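You operate a simulated robot arm through the tools that you are given. There is no shell and no other tool. Be economical: measure what you need, move in short steps, check, and stop when the job is done.

Carry out the task below with a simulated robot arm. There is one attempt and no reset: what you move stays moved.

TASK
Stand the yellow tape roll from the top of the pine table beside the paint cup. It goes on the side that lies toward x +1.0, y -0.1 (a direction in the base frame), with about 3 cm between them.

It is judged by the outcome, as a careful person would: the job done as asked, and still so three seconds after it is handed in. It fails if anything else is knocked over, pushed out of place, dropped, spilled or broken.

THE ROBOT
A 7-joint arm with a two-finger parallel gripper, fixed in place. Base frame: the origin is at the foot of the arm, x ahead of it, y to its left, z up; the work surface is at about z = 0. Lengths are in cm, angles in rad, forces in N, time in s.
With the tool pointing down near the work surface it reaches from about 22 to 58 cm from the base axis. Its first joint turns from -1.152 to 1.152 rad. Payload 2.5 kg.
Tool frame: the origin (TCP) lies between the finger pads and is the grasp point; the fingertips stand 2.3 cm ahead of it; z points along the fingers, y is the line along which they close. The gripper opens to 9.4 cm. The fingers are 3.8 cm wide and 1 cm thick; the gripper's body (5.4 by 9.6 cm) begins 3.9 cm behind the TCP.
Orientation is that of the tool frame in the base frame, as a unit quaternion [w, x, y, z]. With the fingers straight down and closing along the base's y, the tool's x points along the base's -x, its y along +y and its z along -z.

THE INTERFACE
- The arm moves only by the tool send_rows. Its argument "moves" is a list of rows, each a list of 4 numbers: the shift along the base's x, y, z in units of 100 mm (1.0 is 100 mm), then the turn about the base's z in units of 90 degrees (1.0 is 90 degrees). In form: [[tx, ty, tz, twist], ...]. A call has 1 to 12 rows; each row is the pose to reach, as a shift and turn from the pose commanded when the call began. "grip" is the opening, from 0 (shut) to 1 (fully open), set as the call begins (left out, the last holds). A call with a number of a shift or a turn outside -1 to 1 is refused whole. A row lasts 0.2 s, in which the tool goes at most 5 cm and 0.15 rad; a call with a longer step from one row to the next is refused whole, and so is a gripper value outside its range. A pose out of reach is approached as far as the arm can. The call stops where the force on the tool passes 40 N (or 10 N more than at its start, if that is more) or the arm is blocked; 0.2 s more then pass. The fingers move at their own pace (about 10.8 cm/s each) and stop on an object; they squeeze with about 40 N. The grip force told is the motor's: it shows also when the fingers shut on nothing. Time passes only in rows, and 0.2 s behind the last, so rows that repeat a pose let the fingers close. It gives the time, the measured TCP pose, the force on the tool (base axes), the opening and the grip force at its end, in the units of the frame above (readings bear some noise).
- Cameras (640 x 400 px; columns grow to the right, rows downward): "scene" is fixed at [8.86, -38.8, 52.84]; the picture's right is [0.97, -0.22, 0.00], its down [-0.13, -0.55, -0.82] and it looks along [0.18, 0.80, -0.57] (base axes); focal length 366 px, centre (320, 200). "wrist" rides on the gripper at [-3.9, 0, -4.4] in the tool frame; the picture's right is [0.00, -1.00, 0.00], its down [0.97, 0.00, -0.24] and it looks along [0.24, 0.00, 0.97] (tool axes); focal length 218 px, centre (320, 200).
- grab_frame(camera): a new picture of that camera. No time passes.
- pixel_to_xyz(camera, pixels): for up to 12 pixels [column, row] of the newest picture of that camera ("zoom" is the newest enlarged one), the place [x, y, z] in the base frame of the surface seen there, good to about 0.2 cm, but the place of the scene camera against the robot may be out by one fixed shift of up to 2.5 cm in any direction. No time passes.
- inspect(camera, box): a new picture of the part [left, top, right, bottom] of that camera's present view, enlarged. No time passes.
- finish_job(): hands the job in; it is judged then, once.

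Work in short steps. Measure before you move; look again where a grasp or a placing could have gone wrong, and mend it. You have 60 turns and 20 pictures in all, the two below and enlarged ones among them. Open the gripper and draw the arm clear of the work before you hand the job in, unless the task says otherwise; then end with one line.

The tools are called after "Request:" by a JSON object that holds its "api" and its "payload". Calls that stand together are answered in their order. send_rows: Moves the arm, as the interface text tells. Its arguments: {"type":"object","properties":{"moves":{"type":"array","items":{"type":"array","items":{"type":"number"}}},"grip":{"type":"number"}},"required":["moves"]} The other tools are called the same way: grab_frame (camera) takes a picture; pixel_to_xyz (camera, pixels) gives the place of the surface under pixels of a picture; inspect (camera, box) takes an enlarged picture of a part of a camera's view; finish_job () hands the job in.

At the start:

```text
time_s: 0.0
eef_pos: [42.75, -0.1, 30.87]
orientation: [0.0, 0.0, 1.0, 0.001]
force: [-0.9, -0.1, -0.3]
grip_width: 9.4
grasp_force: 0.2
```

scene: 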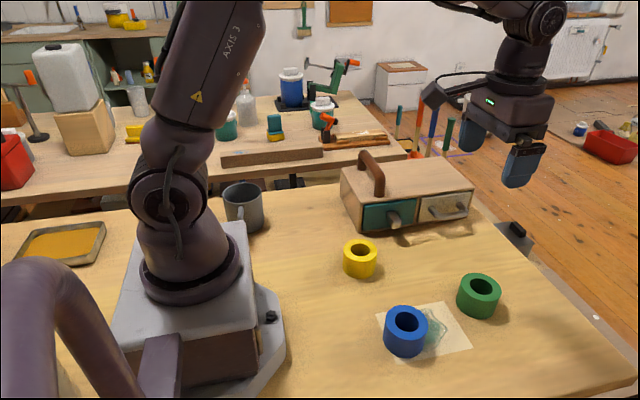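
wrist: 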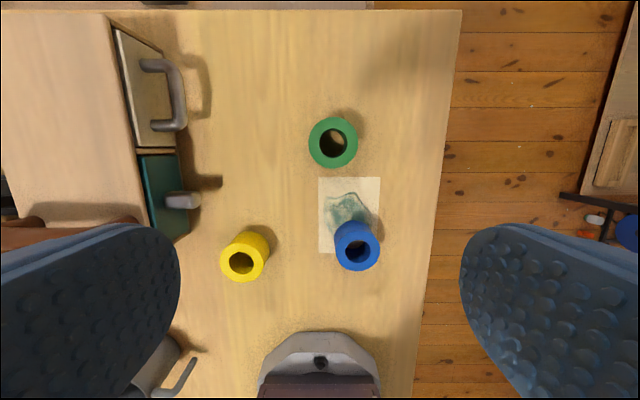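

The yellow roll is at scene (360,258). I'm not sure yet which object is the paint cup (blue, green or the grey mug), so I'll look closer.

Request:
{"api": "inspect", "payload": {"camera": "scene", "box": [320, 220, 520, 370]}}

Request:
{"api": "inspect", "payload": {"camera": "wrist", "box": [200, 100, 420, 290]}}

Request:
{"api": "inspect", "payload": {"camera": "scene", "box": [200, 150, 300, 250]}}

Request:
{"api": "pixel_to_xyz", "payload": {"camera": "wrist", "pixels": [[224, 263], [263, 263], [242, 245], [242, 280], [336, 250], [378, 250], [357, 228], [357, 250], [242, 262], [310, 143], [357, 143], [300, 250]]}}

```text
2.67 times, centred on (420, 295) of scene
```

zoom: 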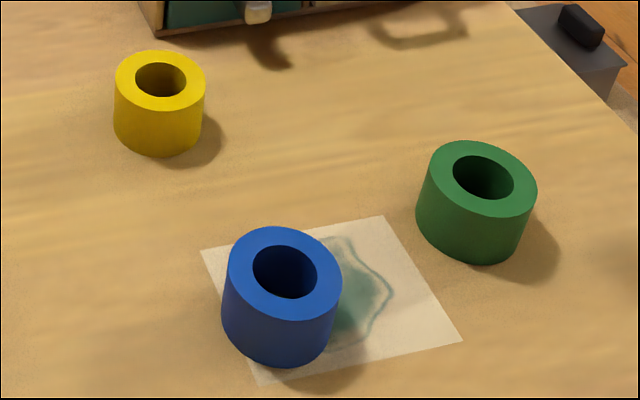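

```text
2.11 times, centred on (310, 195) of wrist
```

zoom: 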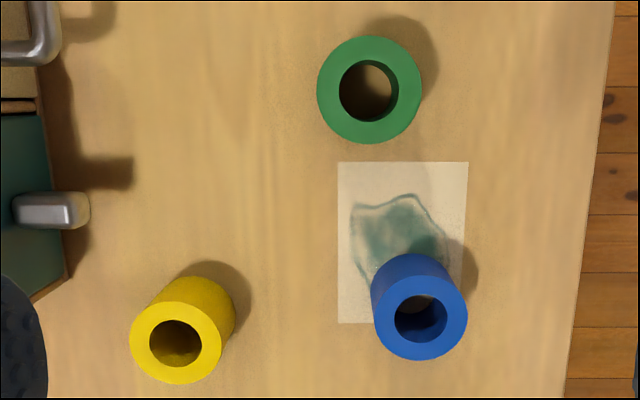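

```text
4.00 times, centred on (250, 200) of scene
```

zoom: 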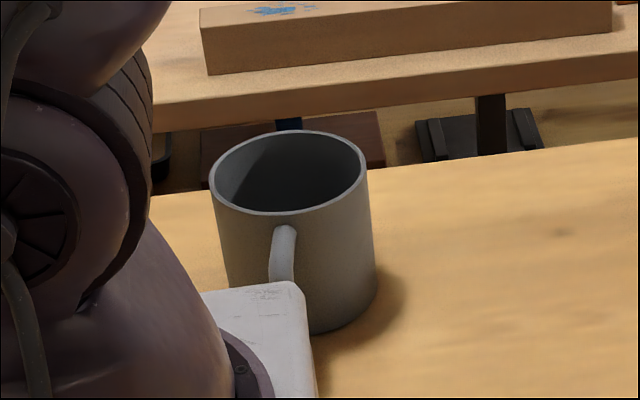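

```text
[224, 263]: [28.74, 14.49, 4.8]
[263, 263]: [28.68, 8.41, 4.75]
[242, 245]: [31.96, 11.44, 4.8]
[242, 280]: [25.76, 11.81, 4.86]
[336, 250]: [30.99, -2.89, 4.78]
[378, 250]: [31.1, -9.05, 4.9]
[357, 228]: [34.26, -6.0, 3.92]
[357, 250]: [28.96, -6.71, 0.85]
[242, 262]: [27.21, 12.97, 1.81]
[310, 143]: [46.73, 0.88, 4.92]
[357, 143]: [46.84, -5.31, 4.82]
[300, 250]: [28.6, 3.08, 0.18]
```

All three rolls look like tape rolls, which leaves the grey mug as the likely paint cup. I'll measure it, and check how the scene and wrist coordinates line up using the yellow and green roll tops.

Request:
{"api": "grab_frame", "payload": {"camera": "scene"}}

Request:
{"api": "pixel_to_xyz", "payload": {"camera": "scene", "pixels": [[223, 195], [262, 193], [243, 183], [243, 203], [291, 225], [344, 248], [376, 248], [360, 241], [360, 255], [458, 283], [252, 225], [260, 215]]}}

Request:
{"api": "pixel_to_xyz", "payload": {"camera": "wrist", "pixels": [[170, 345], [180, 365], [165, 380], [195, 355], [150, 385], [176, 340], [186, 200], [140, 205], [186, 238]]}}

```text
14 pictures are left
```

scene: 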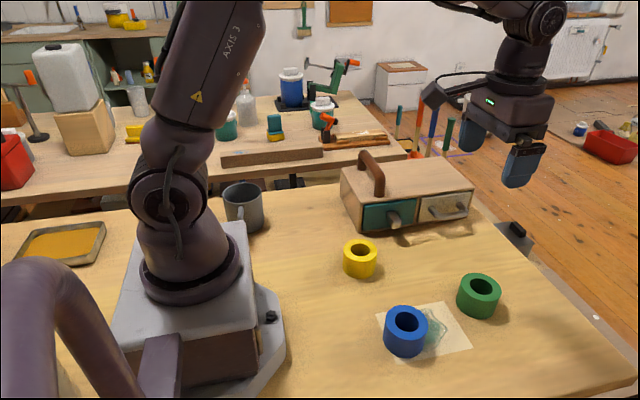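

```text
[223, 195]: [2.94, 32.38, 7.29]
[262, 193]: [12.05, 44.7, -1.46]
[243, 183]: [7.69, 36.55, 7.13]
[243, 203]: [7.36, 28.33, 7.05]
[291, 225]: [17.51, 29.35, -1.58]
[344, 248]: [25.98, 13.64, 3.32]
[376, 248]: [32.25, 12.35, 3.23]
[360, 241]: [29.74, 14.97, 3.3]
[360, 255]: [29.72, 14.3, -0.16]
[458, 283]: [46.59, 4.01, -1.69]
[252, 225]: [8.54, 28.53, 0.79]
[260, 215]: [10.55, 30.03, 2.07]
```

```text
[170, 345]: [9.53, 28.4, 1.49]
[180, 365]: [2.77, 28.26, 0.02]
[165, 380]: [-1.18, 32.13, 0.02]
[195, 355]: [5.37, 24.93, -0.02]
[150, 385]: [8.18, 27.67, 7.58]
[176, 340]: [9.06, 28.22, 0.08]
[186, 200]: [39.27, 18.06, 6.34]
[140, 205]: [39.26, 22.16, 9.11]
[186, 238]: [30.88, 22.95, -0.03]
```

The scene frame reads about 1.6 cm low. The mug's centre is near (7.5, 32) with a radius of about 4.2. I'll move above the yellow roll at about (28.8, 11.5) and look again.

Request:
{"api": "send_rows", "payload": {"moves": [[-0.25, 0.2, -0.05, 0], [-0.5, 0.4, -0.15, 0], [-0.75, 0.6, -0.25, 0], [-0.95, 0.8, -0.35, 0], [-0.95, 0.8, -0.35, 0]], "grip": 1}}

Request:
{"api": "send_rows", "payload": {"moves": [[-0.22, 0.18, -0.1, 0], [-0.44, 0.36, -0.25, 0], [-0.44, 0.36, -0.25, 0]]}}

Request:
{"api": "grab_frame", "payload": {"camera": "wrist"}}

```text
time_s: 1.2
eef_pos: [33.23, 7.89, 27.27]
orientation: [0.0, 0.0, 1.0, 0.0]
force: [0.0, 0.4, -0.2]
grip_width: 9.4
grasp_force: 0.0
```

```text
time_s: 2.0
eef_pos: [28.77, 11.64, 24.85]
orientation: [0.0, 0.0, 1.0, 0.0]
force: [-0.2, -0.2, 0.7]
grip_width: 9.4
grasp_force: 0.1
```

```text
13 pictures are left
```

wrist: 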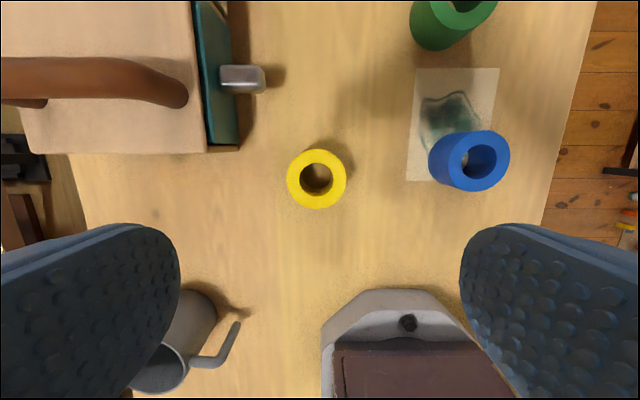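

The roll is centred near pixel (317,180), and the mug shows at lower left with its rim near (160,370). I'll measure both.

Request:
{"api": "pixel_to_xyz", "payload": {"camera": "wrist", "pixels": [[289, 180], [345, 180], [317, 152], [317, 207], [165, 345], [187, 370], [150, 391], [217, 305], [200, 292], [238, 323], [190, 310], [175, 350]]}}

```text
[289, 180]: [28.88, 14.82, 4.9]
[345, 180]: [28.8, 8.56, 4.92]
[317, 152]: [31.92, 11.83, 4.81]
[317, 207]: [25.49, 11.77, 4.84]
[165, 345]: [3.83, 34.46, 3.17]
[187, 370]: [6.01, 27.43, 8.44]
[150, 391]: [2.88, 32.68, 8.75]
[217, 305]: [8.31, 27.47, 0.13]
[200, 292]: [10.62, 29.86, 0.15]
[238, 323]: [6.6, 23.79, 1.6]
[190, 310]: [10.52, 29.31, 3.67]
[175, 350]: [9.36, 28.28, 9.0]
```

The roll's centre is (28.8, 11.7), right under the TCP, and its height is 4.9. I'll descend in two calls to z≈3.

Request:
{"api": "send_rows", "payload": {"moves": [[0, 0.005, -0.4, 0], [0, 0.005, -0.8, 0], [0, 0.005, -1.0, 0]]}}

Request:
{"api": "send_rows", "payload": {"moves": [[0, 0, -0.35, 0], [0, 0, -0.65, 0], [0, 0, -0.95, 0], [0, 0, -1.0, 0], [0, 0, -1.0, 0]]}}

Request:
{"api": "send_rows", "payload": {"moves": [[0, 0, -0.1, 0], [0, 0, -0.19, 0], [0, 0, -0.19, 0]]}}

Request:
{"api": "send_rows", "payload": {"moves": [[0, 0, 0, 0], [0, 0, 0, 0], [0, 0, 0, 0], [0, 0, 0, 0]], "grip": 0.4}}

```text
time_s: 2.8
eef_pos: [28.81, 11.44, 14.74]
orientation: [0.0, 0.0, 1.0, 0.0]
force: [0.6, 0.8, 0.1]
grip_width: 9.39
grasp_force: 0.1
```

```text
time_s: 4.0
eef_pos: [28.88, 11.53, 4.68]
orientation: [0.0, 0.0, 1.0, 0.0]
force: [0.6, 0.5, 0.0]
grip_width: 9.39
grasp_force: 0.0
```

```text
time_s: 4.8
eef_pos: [28.76, 11.48, 3.05]
orientation: [0.0, 0.0, 1.0, 0.0]
force: [-0.5, -1.3, -0.9]
grip_width: 9.4
grasp_force: 0.1
```

```text
time_s: 5.8
eef_pos: [28.75, 11.4, 3.0]
orientation: [0.0, -0.001, 1.0, 0.0]
force: [0.3, 0.1, 0.1]
grip_width: 6.75
grasp_force: 39.7
```

The roll is gripped (width 6.75, force 40 N). I'll lift it and move toward the mug side.

Request:
{"api": "send_rows", "payload": {"moves": [[0, 0, 0.15, 0], [0, 0, 0.4, 0], [0, 0, 0.8, 0], [0, 0, 1.0, 0], [0, 0, 1.0, 0]]}}

Request:
{"api": "send_rows", "payload": {"moves": [[-0.2, 0.25, 0.05, 0], [-0.4, 0.5, 0.1, 0], [-0.6, 0.75, 0.2, 0], [-0.8, 1.0, 0.2, 0], [-0.8, 1.0, 0.2, 0]]}}

Request:
{"api": "grab_frame", "payload": {"camera": "wrist"}}

Request:
{"api": "grab_frame", "payload": {"camera": "scene"}}

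```text
time_s: 7.0
eef_pos: [28.77, 11.59, 12.86]
orientation: [-0.001, -0.001, 1.0, 0.001]
force: [0.2, -0.9, 0.5]
grip_width: 3.74
grasp_force: 0.0
```

```text
time_s: 8.2
eef_pos: [20.74, 21.41, 14.93]
orientation: [-0.001, 0.0, 1.0, 0.0]
force: [-0.6, -1.1, 0.1]
grip_width: 3.77
grasp_force: 0.0
```

```text
12 pictures are left
```

wrist: 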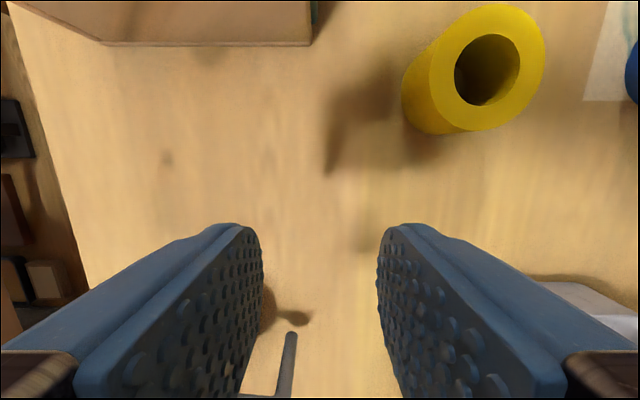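

```text
11 pictures are left
```

scene: 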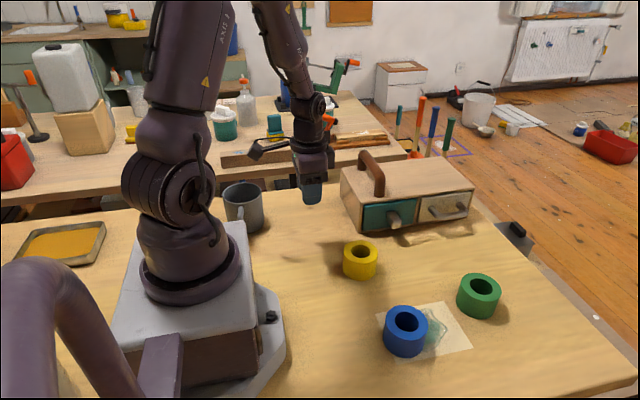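

The roll slipped out and is still standing on the table. I'll measure its place again before a second grasp.

Request:
{"api": "pixel_to_xyz", "payload": {"camera": "wrist", "pixels": [[430, 68], [545, 65], [487, 5], [487, 130], [478, 40], [285, 345], [270, 300], [518, 65], [458, 75]]}}

Request:
{"api": "inspect", "payload": {"camera": "scene", "box": [320, 220, 400, 290]}}

```text
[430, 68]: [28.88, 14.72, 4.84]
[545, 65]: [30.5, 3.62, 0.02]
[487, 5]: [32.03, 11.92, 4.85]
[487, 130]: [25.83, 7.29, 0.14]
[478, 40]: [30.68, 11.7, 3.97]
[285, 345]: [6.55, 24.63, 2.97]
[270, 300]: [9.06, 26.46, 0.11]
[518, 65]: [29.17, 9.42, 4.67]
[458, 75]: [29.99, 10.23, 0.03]
```

```text
5.71 times, centred on (360, 255) of scene
```

zoom: 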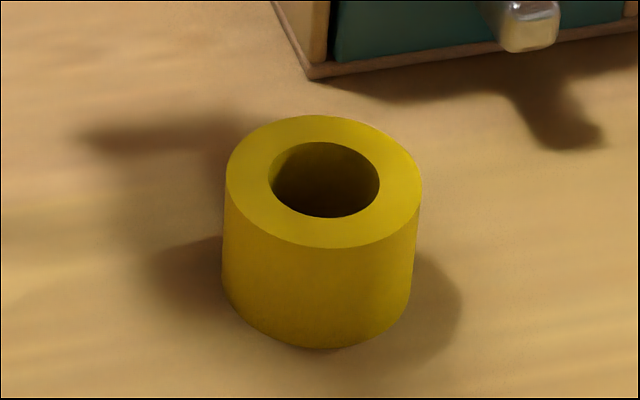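

The roll hasn't moved: its centre is about (28.85, 11.7). I'll go back, descend slightly lower, close fully and lift slowly.

Request:
{"api": "send_rows", "payload": {"moves": [[0.2, -0.25, 0, 0], [0.4, -0.5, 0, 0], [0.6, -0.75, 0, 0], [0.8, -1.0, 0, 0], [0.8, -1.0, -0.2, 0], [0.8, -1.0, -0.2, 0]], "grip": 1}}

Request:
{"api": "send_rows", "payload": {"moves": [[0.01, 0, -0.35, 0], [0.01, 0, -0.65, 0], [0.01, 0, -0.85, 0], [0.01, 0, -1.0, 0], [0.01, 0, -1.0, 0]]}}

Request:
{"api": "send_rows", "payload": {"moves": [[0, 0, -0.03, 0], [0, 0, -0.03, 0]]}}

Request:
{"api": "send_rows", "payload": {"moves": [[0, 0, 0, 0], [0, 0, 0, 0], [0, 0, 0, 0], [0, 0, 0, 0], [0, 0, 0, 0], [0, 0, 0, 0]], "grip": 0}}

Request:
{"api": "send_rows", "payload": {"moves": [[0, 0, 0.02, 0], [0, 0, 0.04, 0], [0, 0, 0.07, 0], [0, 0, 0.1, 0], [0, 0, 0.1, 0]]}}

Request:
{"api": "grab_frame", "payload": {"camera": "wrist"}}

```text
time_s: 9.6
eef_pos: [28.95, 11.23, 13.15]
orientation: [-0.001, 0.0, 1.0, 0.0]
force: [0.2, -0.1, 0.2]
grip_width: 9.38
grasp_force: 0.0
```

```text
time_s: 10.8
eef_pos: [28.88, 11.42, 2.95]
orientation: [0.0, 0.0, 1.0, 0.0]
force: [-0.1, -0.5, 0.1]
grip_width: 9.41
grasp_force: 0.0
```

```text
time_s: 11.4
eef_pos: [28.88, 11.47, 2.68]
orientation: [0.0, 0.0, 1.0, -0.001]
force: [-0.5, 1.0, -0.6]
grip_width: 9.39
grasp_force: 0.1
```

```text
time_s: 12.8
eef_pos: [28.92, 11.53, 2.62]
orientation: [0.0, 0.0, 1.0, 0.0]
force: [0.4, -0.1, -0.6]
grip_width: 6.7
grasp_force: 39.8
```

```text
time_s: 14.0
eef_pos: [28.99, 11.44, 3.7]
orientation: [0.0, 0.0, 1.0, 0.0]
force: [0.4, -0.4, -0.4]
grip_width: 6.67
grasp_force: 40.0
```

```text
9 pictures are left
```

wrist: 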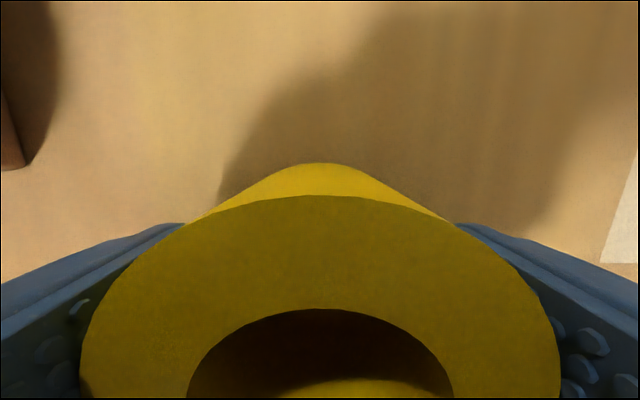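

Request:
{"api": "pixel_to_xyz", "payload": {"camera": "wrist", "pixels": [[320, 230], [320, 290], [200, 280], [440, 280], [180, 390], [470, 390], [320, 175], [320, 199]]}}

Request:
{"api": "inspect", "payload": {"camera": "scene", "box": [310, 200, 420, 290]}}

```text
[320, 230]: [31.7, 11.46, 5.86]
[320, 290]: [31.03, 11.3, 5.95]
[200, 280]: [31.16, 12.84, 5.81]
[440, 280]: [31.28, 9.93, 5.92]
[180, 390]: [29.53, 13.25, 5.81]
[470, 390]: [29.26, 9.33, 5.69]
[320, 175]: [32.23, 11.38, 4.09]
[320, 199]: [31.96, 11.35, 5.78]
```

```text
4.44 times, centred on (365, 245) of scene
```

zoom: 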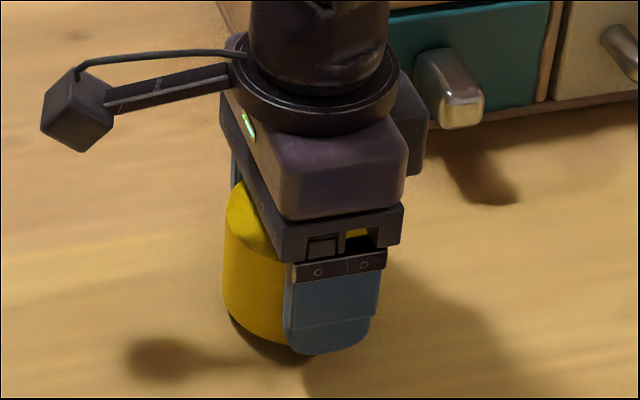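

The roll's top is now at z≈5.86, so it came up about 1 cm with the gripper and is holding. I'll keep lifting gently.

Request:
{"api": "send_rows", "payload": {"moves": [[0, 0, 0.05, 0], [0, 0, 0.12, 0], [0, 0, 0.2, 0], [0, 0, 0.28, 0], [0, 0, 0.36, 0], [0, 0, 0.44, 0], [0, 0, 0.5, 0], [0, 0, 0.53, 0], [0, 0, 0.53, 0]]}}

Request:
{"api": "pixel_to_xyz", "payload": {"camera": "wrist", "pixels": [[320, 230]]}}

Request:
{"api": "grab_frame", "payload": {"camera": "wrist"}}

```text
time_s: 16.0
eef_pos: [29.05, 11.36, 8.88]
orientation: [0.0, 0.0, 1.0, 0.0]
force: [0.1, 0.8, -0.1]
grip_width: 6.69
grasp_force: 40.3
```

```text
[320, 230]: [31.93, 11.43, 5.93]
```

```text
7 pictures are left
```

wrist: 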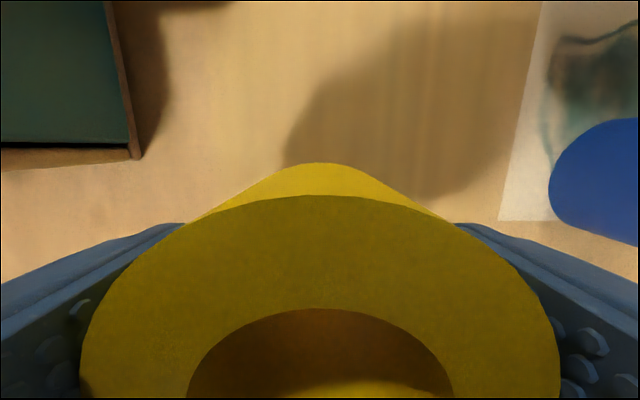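

It's holding without slip. I'll move slowly in −x to clear the cabinet, then diagonally toward (17.5, 30.7).

Request:
{"api": "send_rows", "payload": {"moves": [[-0.05, 0, 0, 0], [-0.12, 0, 0.02, 0], [-0.2, 0.02, 0.04, 0], [-0.28, 0.06, 0.06, 0], [-0.36, 0.12, 0.06, 0], [-0.44, 0.19, 0.06, 0], [-0.52, 0.27, 0.06, 0], [-0.6, 0.35, 0.06, 0], [-0.66, 0.44, 0.06, 0], [-0.7, 0.52, 0.06, 0], [-0.72, 0.57, 0.06, 0], [-0.72, 0.57, 0.06, 0]]}}

Request:
{"api": "send_rows", "payload": {"moves": [[-0.01, 0.05, 0, 0], [-0.04, 0.12, 0, 0], [-0.08, 0.21, 0, 0], [-0.12, 0.3, 0, 0], [-0.16, 0.4, 0, 0], [-0.2, 0.5, 0, 0], [-0.24, 0.6, 0, 0], [-0.28, 0.69, 0, 0], [-0.3, 0.76, 0, 0], [-0.31, 0.8, 0, 0], [-0.31, 0.8, 0, 0]]}}

Request:
{"api": "grab_frame", "payload": {"camera": "scene"}}

Request:
{"api": "grab_frame", "payload": {"camera": "wrist"}}

```text
time_s: 18.6
eef_pos: [21.71, 17.07, 9.51]
orientation: [-0.001, 0.0, 1.0, 0.001]
force: [-0.2, 0.2, -0.4]
grip_width: 6.61
grasp_force: 40.6
```

```text
time_s: 21.0
eef_pos: [18.66, 25.2, 9.47]
orientation: [0.0, 0.0, 1.0, 0.0]
force: [-0.1, -0.3, -0.6]
grip_width: 6.67
grasp_force: 39.8
```

```text
6 pictures are left
```

scene: 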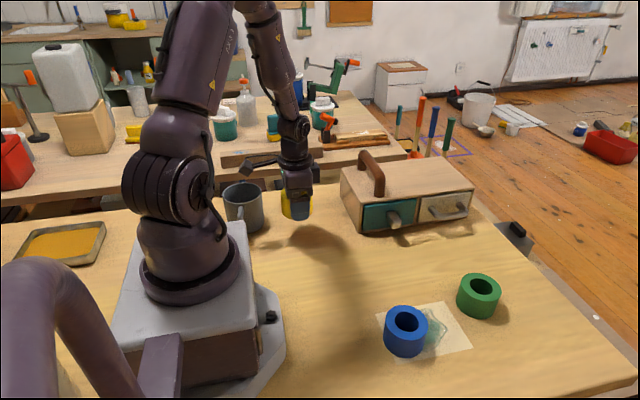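

```text
5 pictures are left
```

wrist: 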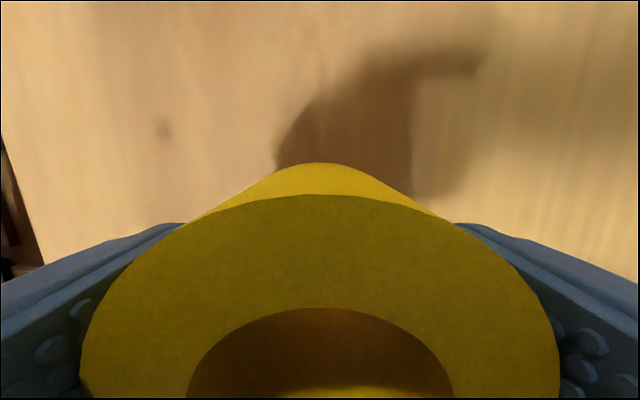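

I'll pin down the mug's centre from the scene picture, using the blue and green roll rims for the fixed shift.

Request:
{"api": "pixel_to_xyz", "payload": {"camera": "scene", "pixels": [[224, 191], [243, 183], [245, 203], [258, 200], [254, 184], [262, 205], [258, 222], [481, 275], [478, 300], [464, 279], [498, 295], [246, 231]]}}

Request:
{"api": "inspect", "payload": {"camera": "scene", "box": [200, 160, 340, 250]}}

```text
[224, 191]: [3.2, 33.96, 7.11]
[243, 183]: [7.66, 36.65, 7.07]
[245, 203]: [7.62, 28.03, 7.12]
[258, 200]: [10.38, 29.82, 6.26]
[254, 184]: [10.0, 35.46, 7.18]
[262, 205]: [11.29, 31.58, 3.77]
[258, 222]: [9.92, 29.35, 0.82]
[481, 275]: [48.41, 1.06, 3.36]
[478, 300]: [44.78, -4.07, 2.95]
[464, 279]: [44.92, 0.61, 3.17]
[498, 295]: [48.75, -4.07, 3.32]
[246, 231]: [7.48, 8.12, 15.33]
```

```text
4.44 times, centred on (270, 205) of scene
```

zoom: 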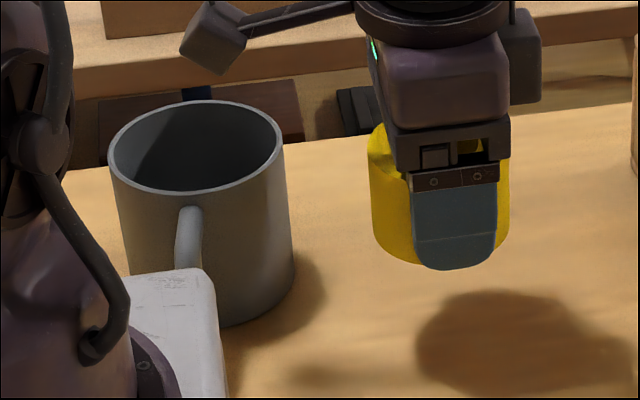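

A small cube on a boom sticks out to the left of the gripper, near (247,168), and could come down on the mug. I'll measure where it is before lowering.

Request:
{"api": "pixel_to_xyz", "payload": {"camera": "zoom", "pixels": [[200, 35], [230, 50], [215, 10], [190, 50], [220, 70], [310, 12], [285, 18], [450, 80], [440, 180], [455, 265], [385, 200], [525, 60]]}}

```text
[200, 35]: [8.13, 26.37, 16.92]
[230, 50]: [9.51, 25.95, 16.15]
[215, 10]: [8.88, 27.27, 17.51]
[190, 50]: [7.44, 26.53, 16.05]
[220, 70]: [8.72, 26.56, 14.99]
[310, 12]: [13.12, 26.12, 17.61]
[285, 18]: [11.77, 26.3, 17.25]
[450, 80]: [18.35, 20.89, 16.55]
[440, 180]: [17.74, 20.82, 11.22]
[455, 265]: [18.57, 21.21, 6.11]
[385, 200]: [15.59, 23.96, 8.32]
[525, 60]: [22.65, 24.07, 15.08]
```

The cube would sit over the mug with only about 1 cm to spare. I'll turn the tool +45° so it swings toward −y and clear of the mug; the roll is symmetric about its axis.

Request:
{"api": "send_rows", "payload": {"moves": [[0, 0, 0, 0.03], [0, 0, 0, 0.08], [0, 0, 0, 0.14], [0, 0, 0, 0.2], [0, 0, 0, 0.26], [0, 0, 0, 0.32], [0, 0, 0, 0.38], [0, 0, 0, 0.44], [0, 0, 0, 0.48], [0, 0, 0, 0.5], [0, 0, 0, 0.5]]}}

Request:
{"api": "send_rows", "payload": {"moves": [[-0.01, 0.05, 0, 0], [-0.03, 0.12, 0, 0], [-0.05, 0.2, 0, 0], [-0.07, 0.29, 0, 0], [-0.09, 0.38, 0, 0], [-0.1, 0.46, 0, 0], [-0.105, 0.52, 0, 0], [-0.105, 0.545, 0, 0], [-0.105, 0.545, 0, 0], [-0.105, 0.545, 0, 0]]}}

Request:
{"api": "inspect", "payload": {"camera": "scene", "box": [200, 150, 340, 250]}}

```text
time_s: 23.4
eef_pos: [18.79, 25.11, 9.58]
orientation: [0.0, -0.383, 0.924, 0.0]
force: [0.4, 1.0, -0.5]
grip_width: 6.67
grasp_force: 39.9
```

```text
time_s: 25.6
eef_pos: [17.61, 30.6, 9.72]
orientation: [0.0, -0.382, 0.924, 0.0]
force: [-0.2, -0.8, -0.8]
grip_width: 6.66
grasp_force: 40.1
```

```text
4.00 times, centred on (270, 200) of scene
```

zoom: 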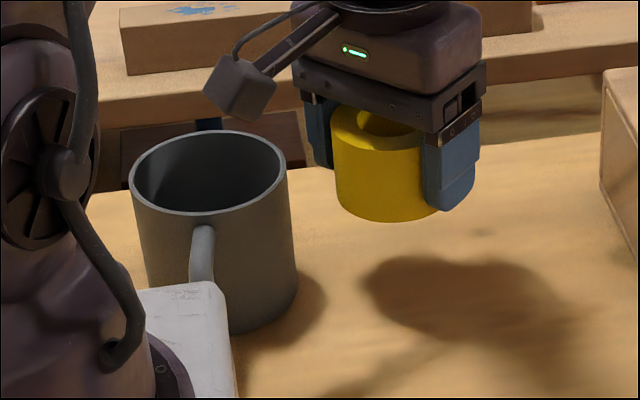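

Request:
{"api": "pixel_to_xyz", "payload": {"camera": "zoom", "pixels": [[225, 80], [258, 100], [240, 118], [215, 95], [300, 40], [370, 140], [385, 175], [340, 180], [380, 210], [230, 212], [290, 230], [265, 205]]}}

```text
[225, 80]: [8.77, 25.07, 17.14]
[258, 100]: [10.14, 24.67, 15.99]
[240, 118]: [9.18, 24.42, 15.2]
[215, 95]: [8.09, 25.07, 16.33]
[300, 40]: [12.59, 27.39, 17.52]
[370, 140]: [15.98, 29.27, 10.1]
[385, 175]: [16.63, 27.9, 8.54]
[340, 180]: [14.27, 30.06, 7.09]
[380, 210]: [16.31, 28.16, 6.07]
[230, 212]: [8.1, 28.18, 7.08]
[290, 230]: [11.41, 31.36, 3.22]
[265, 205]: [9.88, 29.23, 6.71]
```

The cube is now clear of the mug, about 3 cm outside the rim, and the gap between roll and mug is about 3 cm. I'll lower the roll.

Request:
{"api": "send_rows", "payload": {"moves": [[0, 0, -0.04, 0], [0, 0, -0.11, 0], [0, 0, -0.19, 0], [0, 0, -0.27, 0], [0, 0, -0.35, 0], [0, 0, -0.43, 0], [0, 0, -0.5, 0], [0, 0, -0.56, 0], [0, 0, -0.61, 0], [0, 0, -0.64, 0], [0, 0, -0.66, 0], [0, 0, -0.66, 0]]}}

Request:
{"api": "send_rows", "payload": {"moves": [[0, 0, -0.01, 0], [0, 0, -0.02, 0], [0, 0, -0.025, 0], [0, 0, -0.025, 0]]}}

Request:
{"api": "inspect", "payload": {"camera": "scene", "box": [200, 150, 340, 250]}}

```text
time_s: 28.2
eef_pos: [17.55, 30.49, 3.0]
orientation: [-0.001, -0.382, 0.924, 0.0]
force: [-1.2, 0.5, -1.2]
grip_width: 6.65
grasp_force: 39.7
```

```text
time_s: 29.2
eef_pos: [17.42, 30.54, 2.77]
orientation: [0.0, -0.382, 0.924, 0.0]
force: [-0.2, 0.7, -1.1]
grip_width: 6.65
grasp_force: 40.1
```

```text
4.00 times, centred on (270, 200) of scene
```

zoom: 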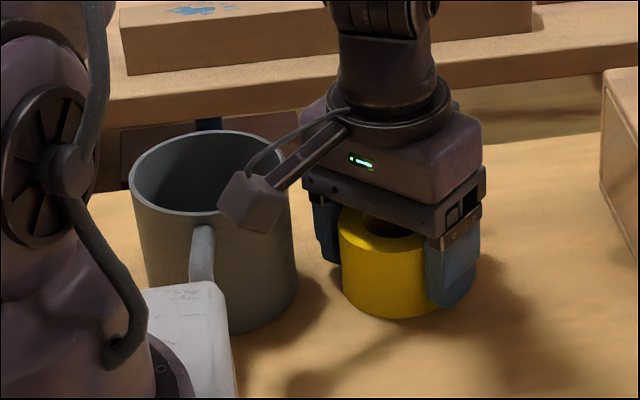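

I'll touch down with the last millimetre, open partway, and rise straight up slowly.

Request:
{"api": "send_rows", "payload": {"moves": [[0, 0, -0.006, 0], [0, 0, -0.012, 0], [0, 0, -0.012, 0]]}}

Request:
{"api": "send_rows", "payload": {"moves": [[0, 0, 0, 0], [0, 0, 0, 0], [0, 0, 0, 0]], "grip": 0.92}}

Request:
{"api": "send_rows", "payload": {"moves": [[0, 0, 0.1, 0], [0, 0, 0.25, 0], [0, 0, 0.45, 0], [0, 0, 0.7, 0], [0, 0, 1.0, 0], [0, 0, 1.0, 0]]}}

Request:
{"api": "send_rows", "payload": {"moves": [[0.2, -0.1, 0.2, 0], [0.45, -0.3, 0.4, 0], [0.7, -0.5, 0.5, 0], [1.0, -0.8, 0.5, 0], [1.0, -0.8, 0.5, 0]]}}

Request:
{"api": "inspect", "payload": {"camera": "scene", "box": [200, 150, 340, 250]}}

```text
time_s: 30.0
eef_pos: [17.48, 30.59, 2.7]
orientation: [-0.001, -0.382, 0.924, -0.001]
force: [-5.8, -5.6, 19.1]
grip_width: 6.65
grasp_force: 39.9
```

```text
time_s: 30.8
eef_pos: [17.55, 30.55, 2.66]
orientation: [-0.001, -0.383, 0.924, 0.0]
force: [0.3, 0.1, -0.4]
grip_width: 8.64
grasp_force: 0.0
```

```text
time_s: 32.2
eef_pos: [17.7, 30.66, 12.55]
orientation: [-0.001, -0.383, 0.924, 0.0]
force: [-0.2, 0.2, 0.2]
grip_width: 8.67
grasp_force: 0.0
```

```text
time_s: 33.4
eef_pos: [27.56, 22.8, 17.85]
orientation: [0.0, -0.382, 0.924, 0.0]
force: [-0.5, 0.2, 0.4]
grip_width: 8.63
grasp_force: 0.0
```

```text
4.00 times, centred on (270, 200) of scene
```

zoom: 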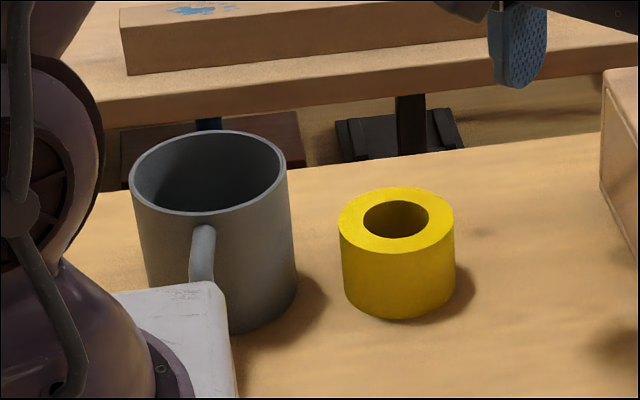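

The roll stands beside the mug. I'll check the gap and direction.

Request:
{"api": "pixel_to_xyz", "payload": {"camera": "zoom", "pixels": [[341, 222], [453, 220], [396, 189], [396, 250], [343, 270], [294, 260], [291, 220], [208, 132], [208, 213], [134, 178], [285, 172]]}}

```text
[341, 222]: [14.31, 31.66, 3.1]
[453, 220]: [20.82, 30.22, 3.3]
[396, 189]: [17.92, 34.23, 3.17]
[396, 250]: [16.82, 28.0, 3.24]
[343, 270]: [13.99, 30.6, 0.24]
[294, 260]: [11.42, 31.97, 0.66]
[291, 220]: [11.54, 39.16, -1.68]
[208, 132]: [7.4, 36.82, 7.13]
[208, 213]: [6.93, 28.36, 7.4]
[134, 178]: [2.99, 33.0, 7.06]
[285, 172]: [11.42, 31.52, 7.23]
```

The gap is about 2.9 cm and the direction about (1, −0.13), so both match the request. I'll draw the arm further clear and hand in.

Request:
{"api": "send_rows", "payload": {"moves": [[0.1, -0.2, 0.3, 0], [0.2, -0.5, 0.6, 0], [0.3, -0.8, 0.8, 0], [0.3, -0.8, 0.8, 0]]}}

Request:
{"api": "finish_job", "payload": {}}

```text
time_s: 34.4
eef_pos: [30.44, 14.74, 25.76]
orientation: [0.0, -0.383, 0.924, 0.0]
force: [0.1, 0.4, 0.6]
grip_width: 8.66
grasp_force: 0.1
```

```text
The job is handed in.
```

The yellow tape roll stands upright on the +x side of the grey mug (taken to be the paint cup, as the only cup on the table), about 2.9 cm from it; nothing else was seen to move, though the roll slipped from the first grasp.
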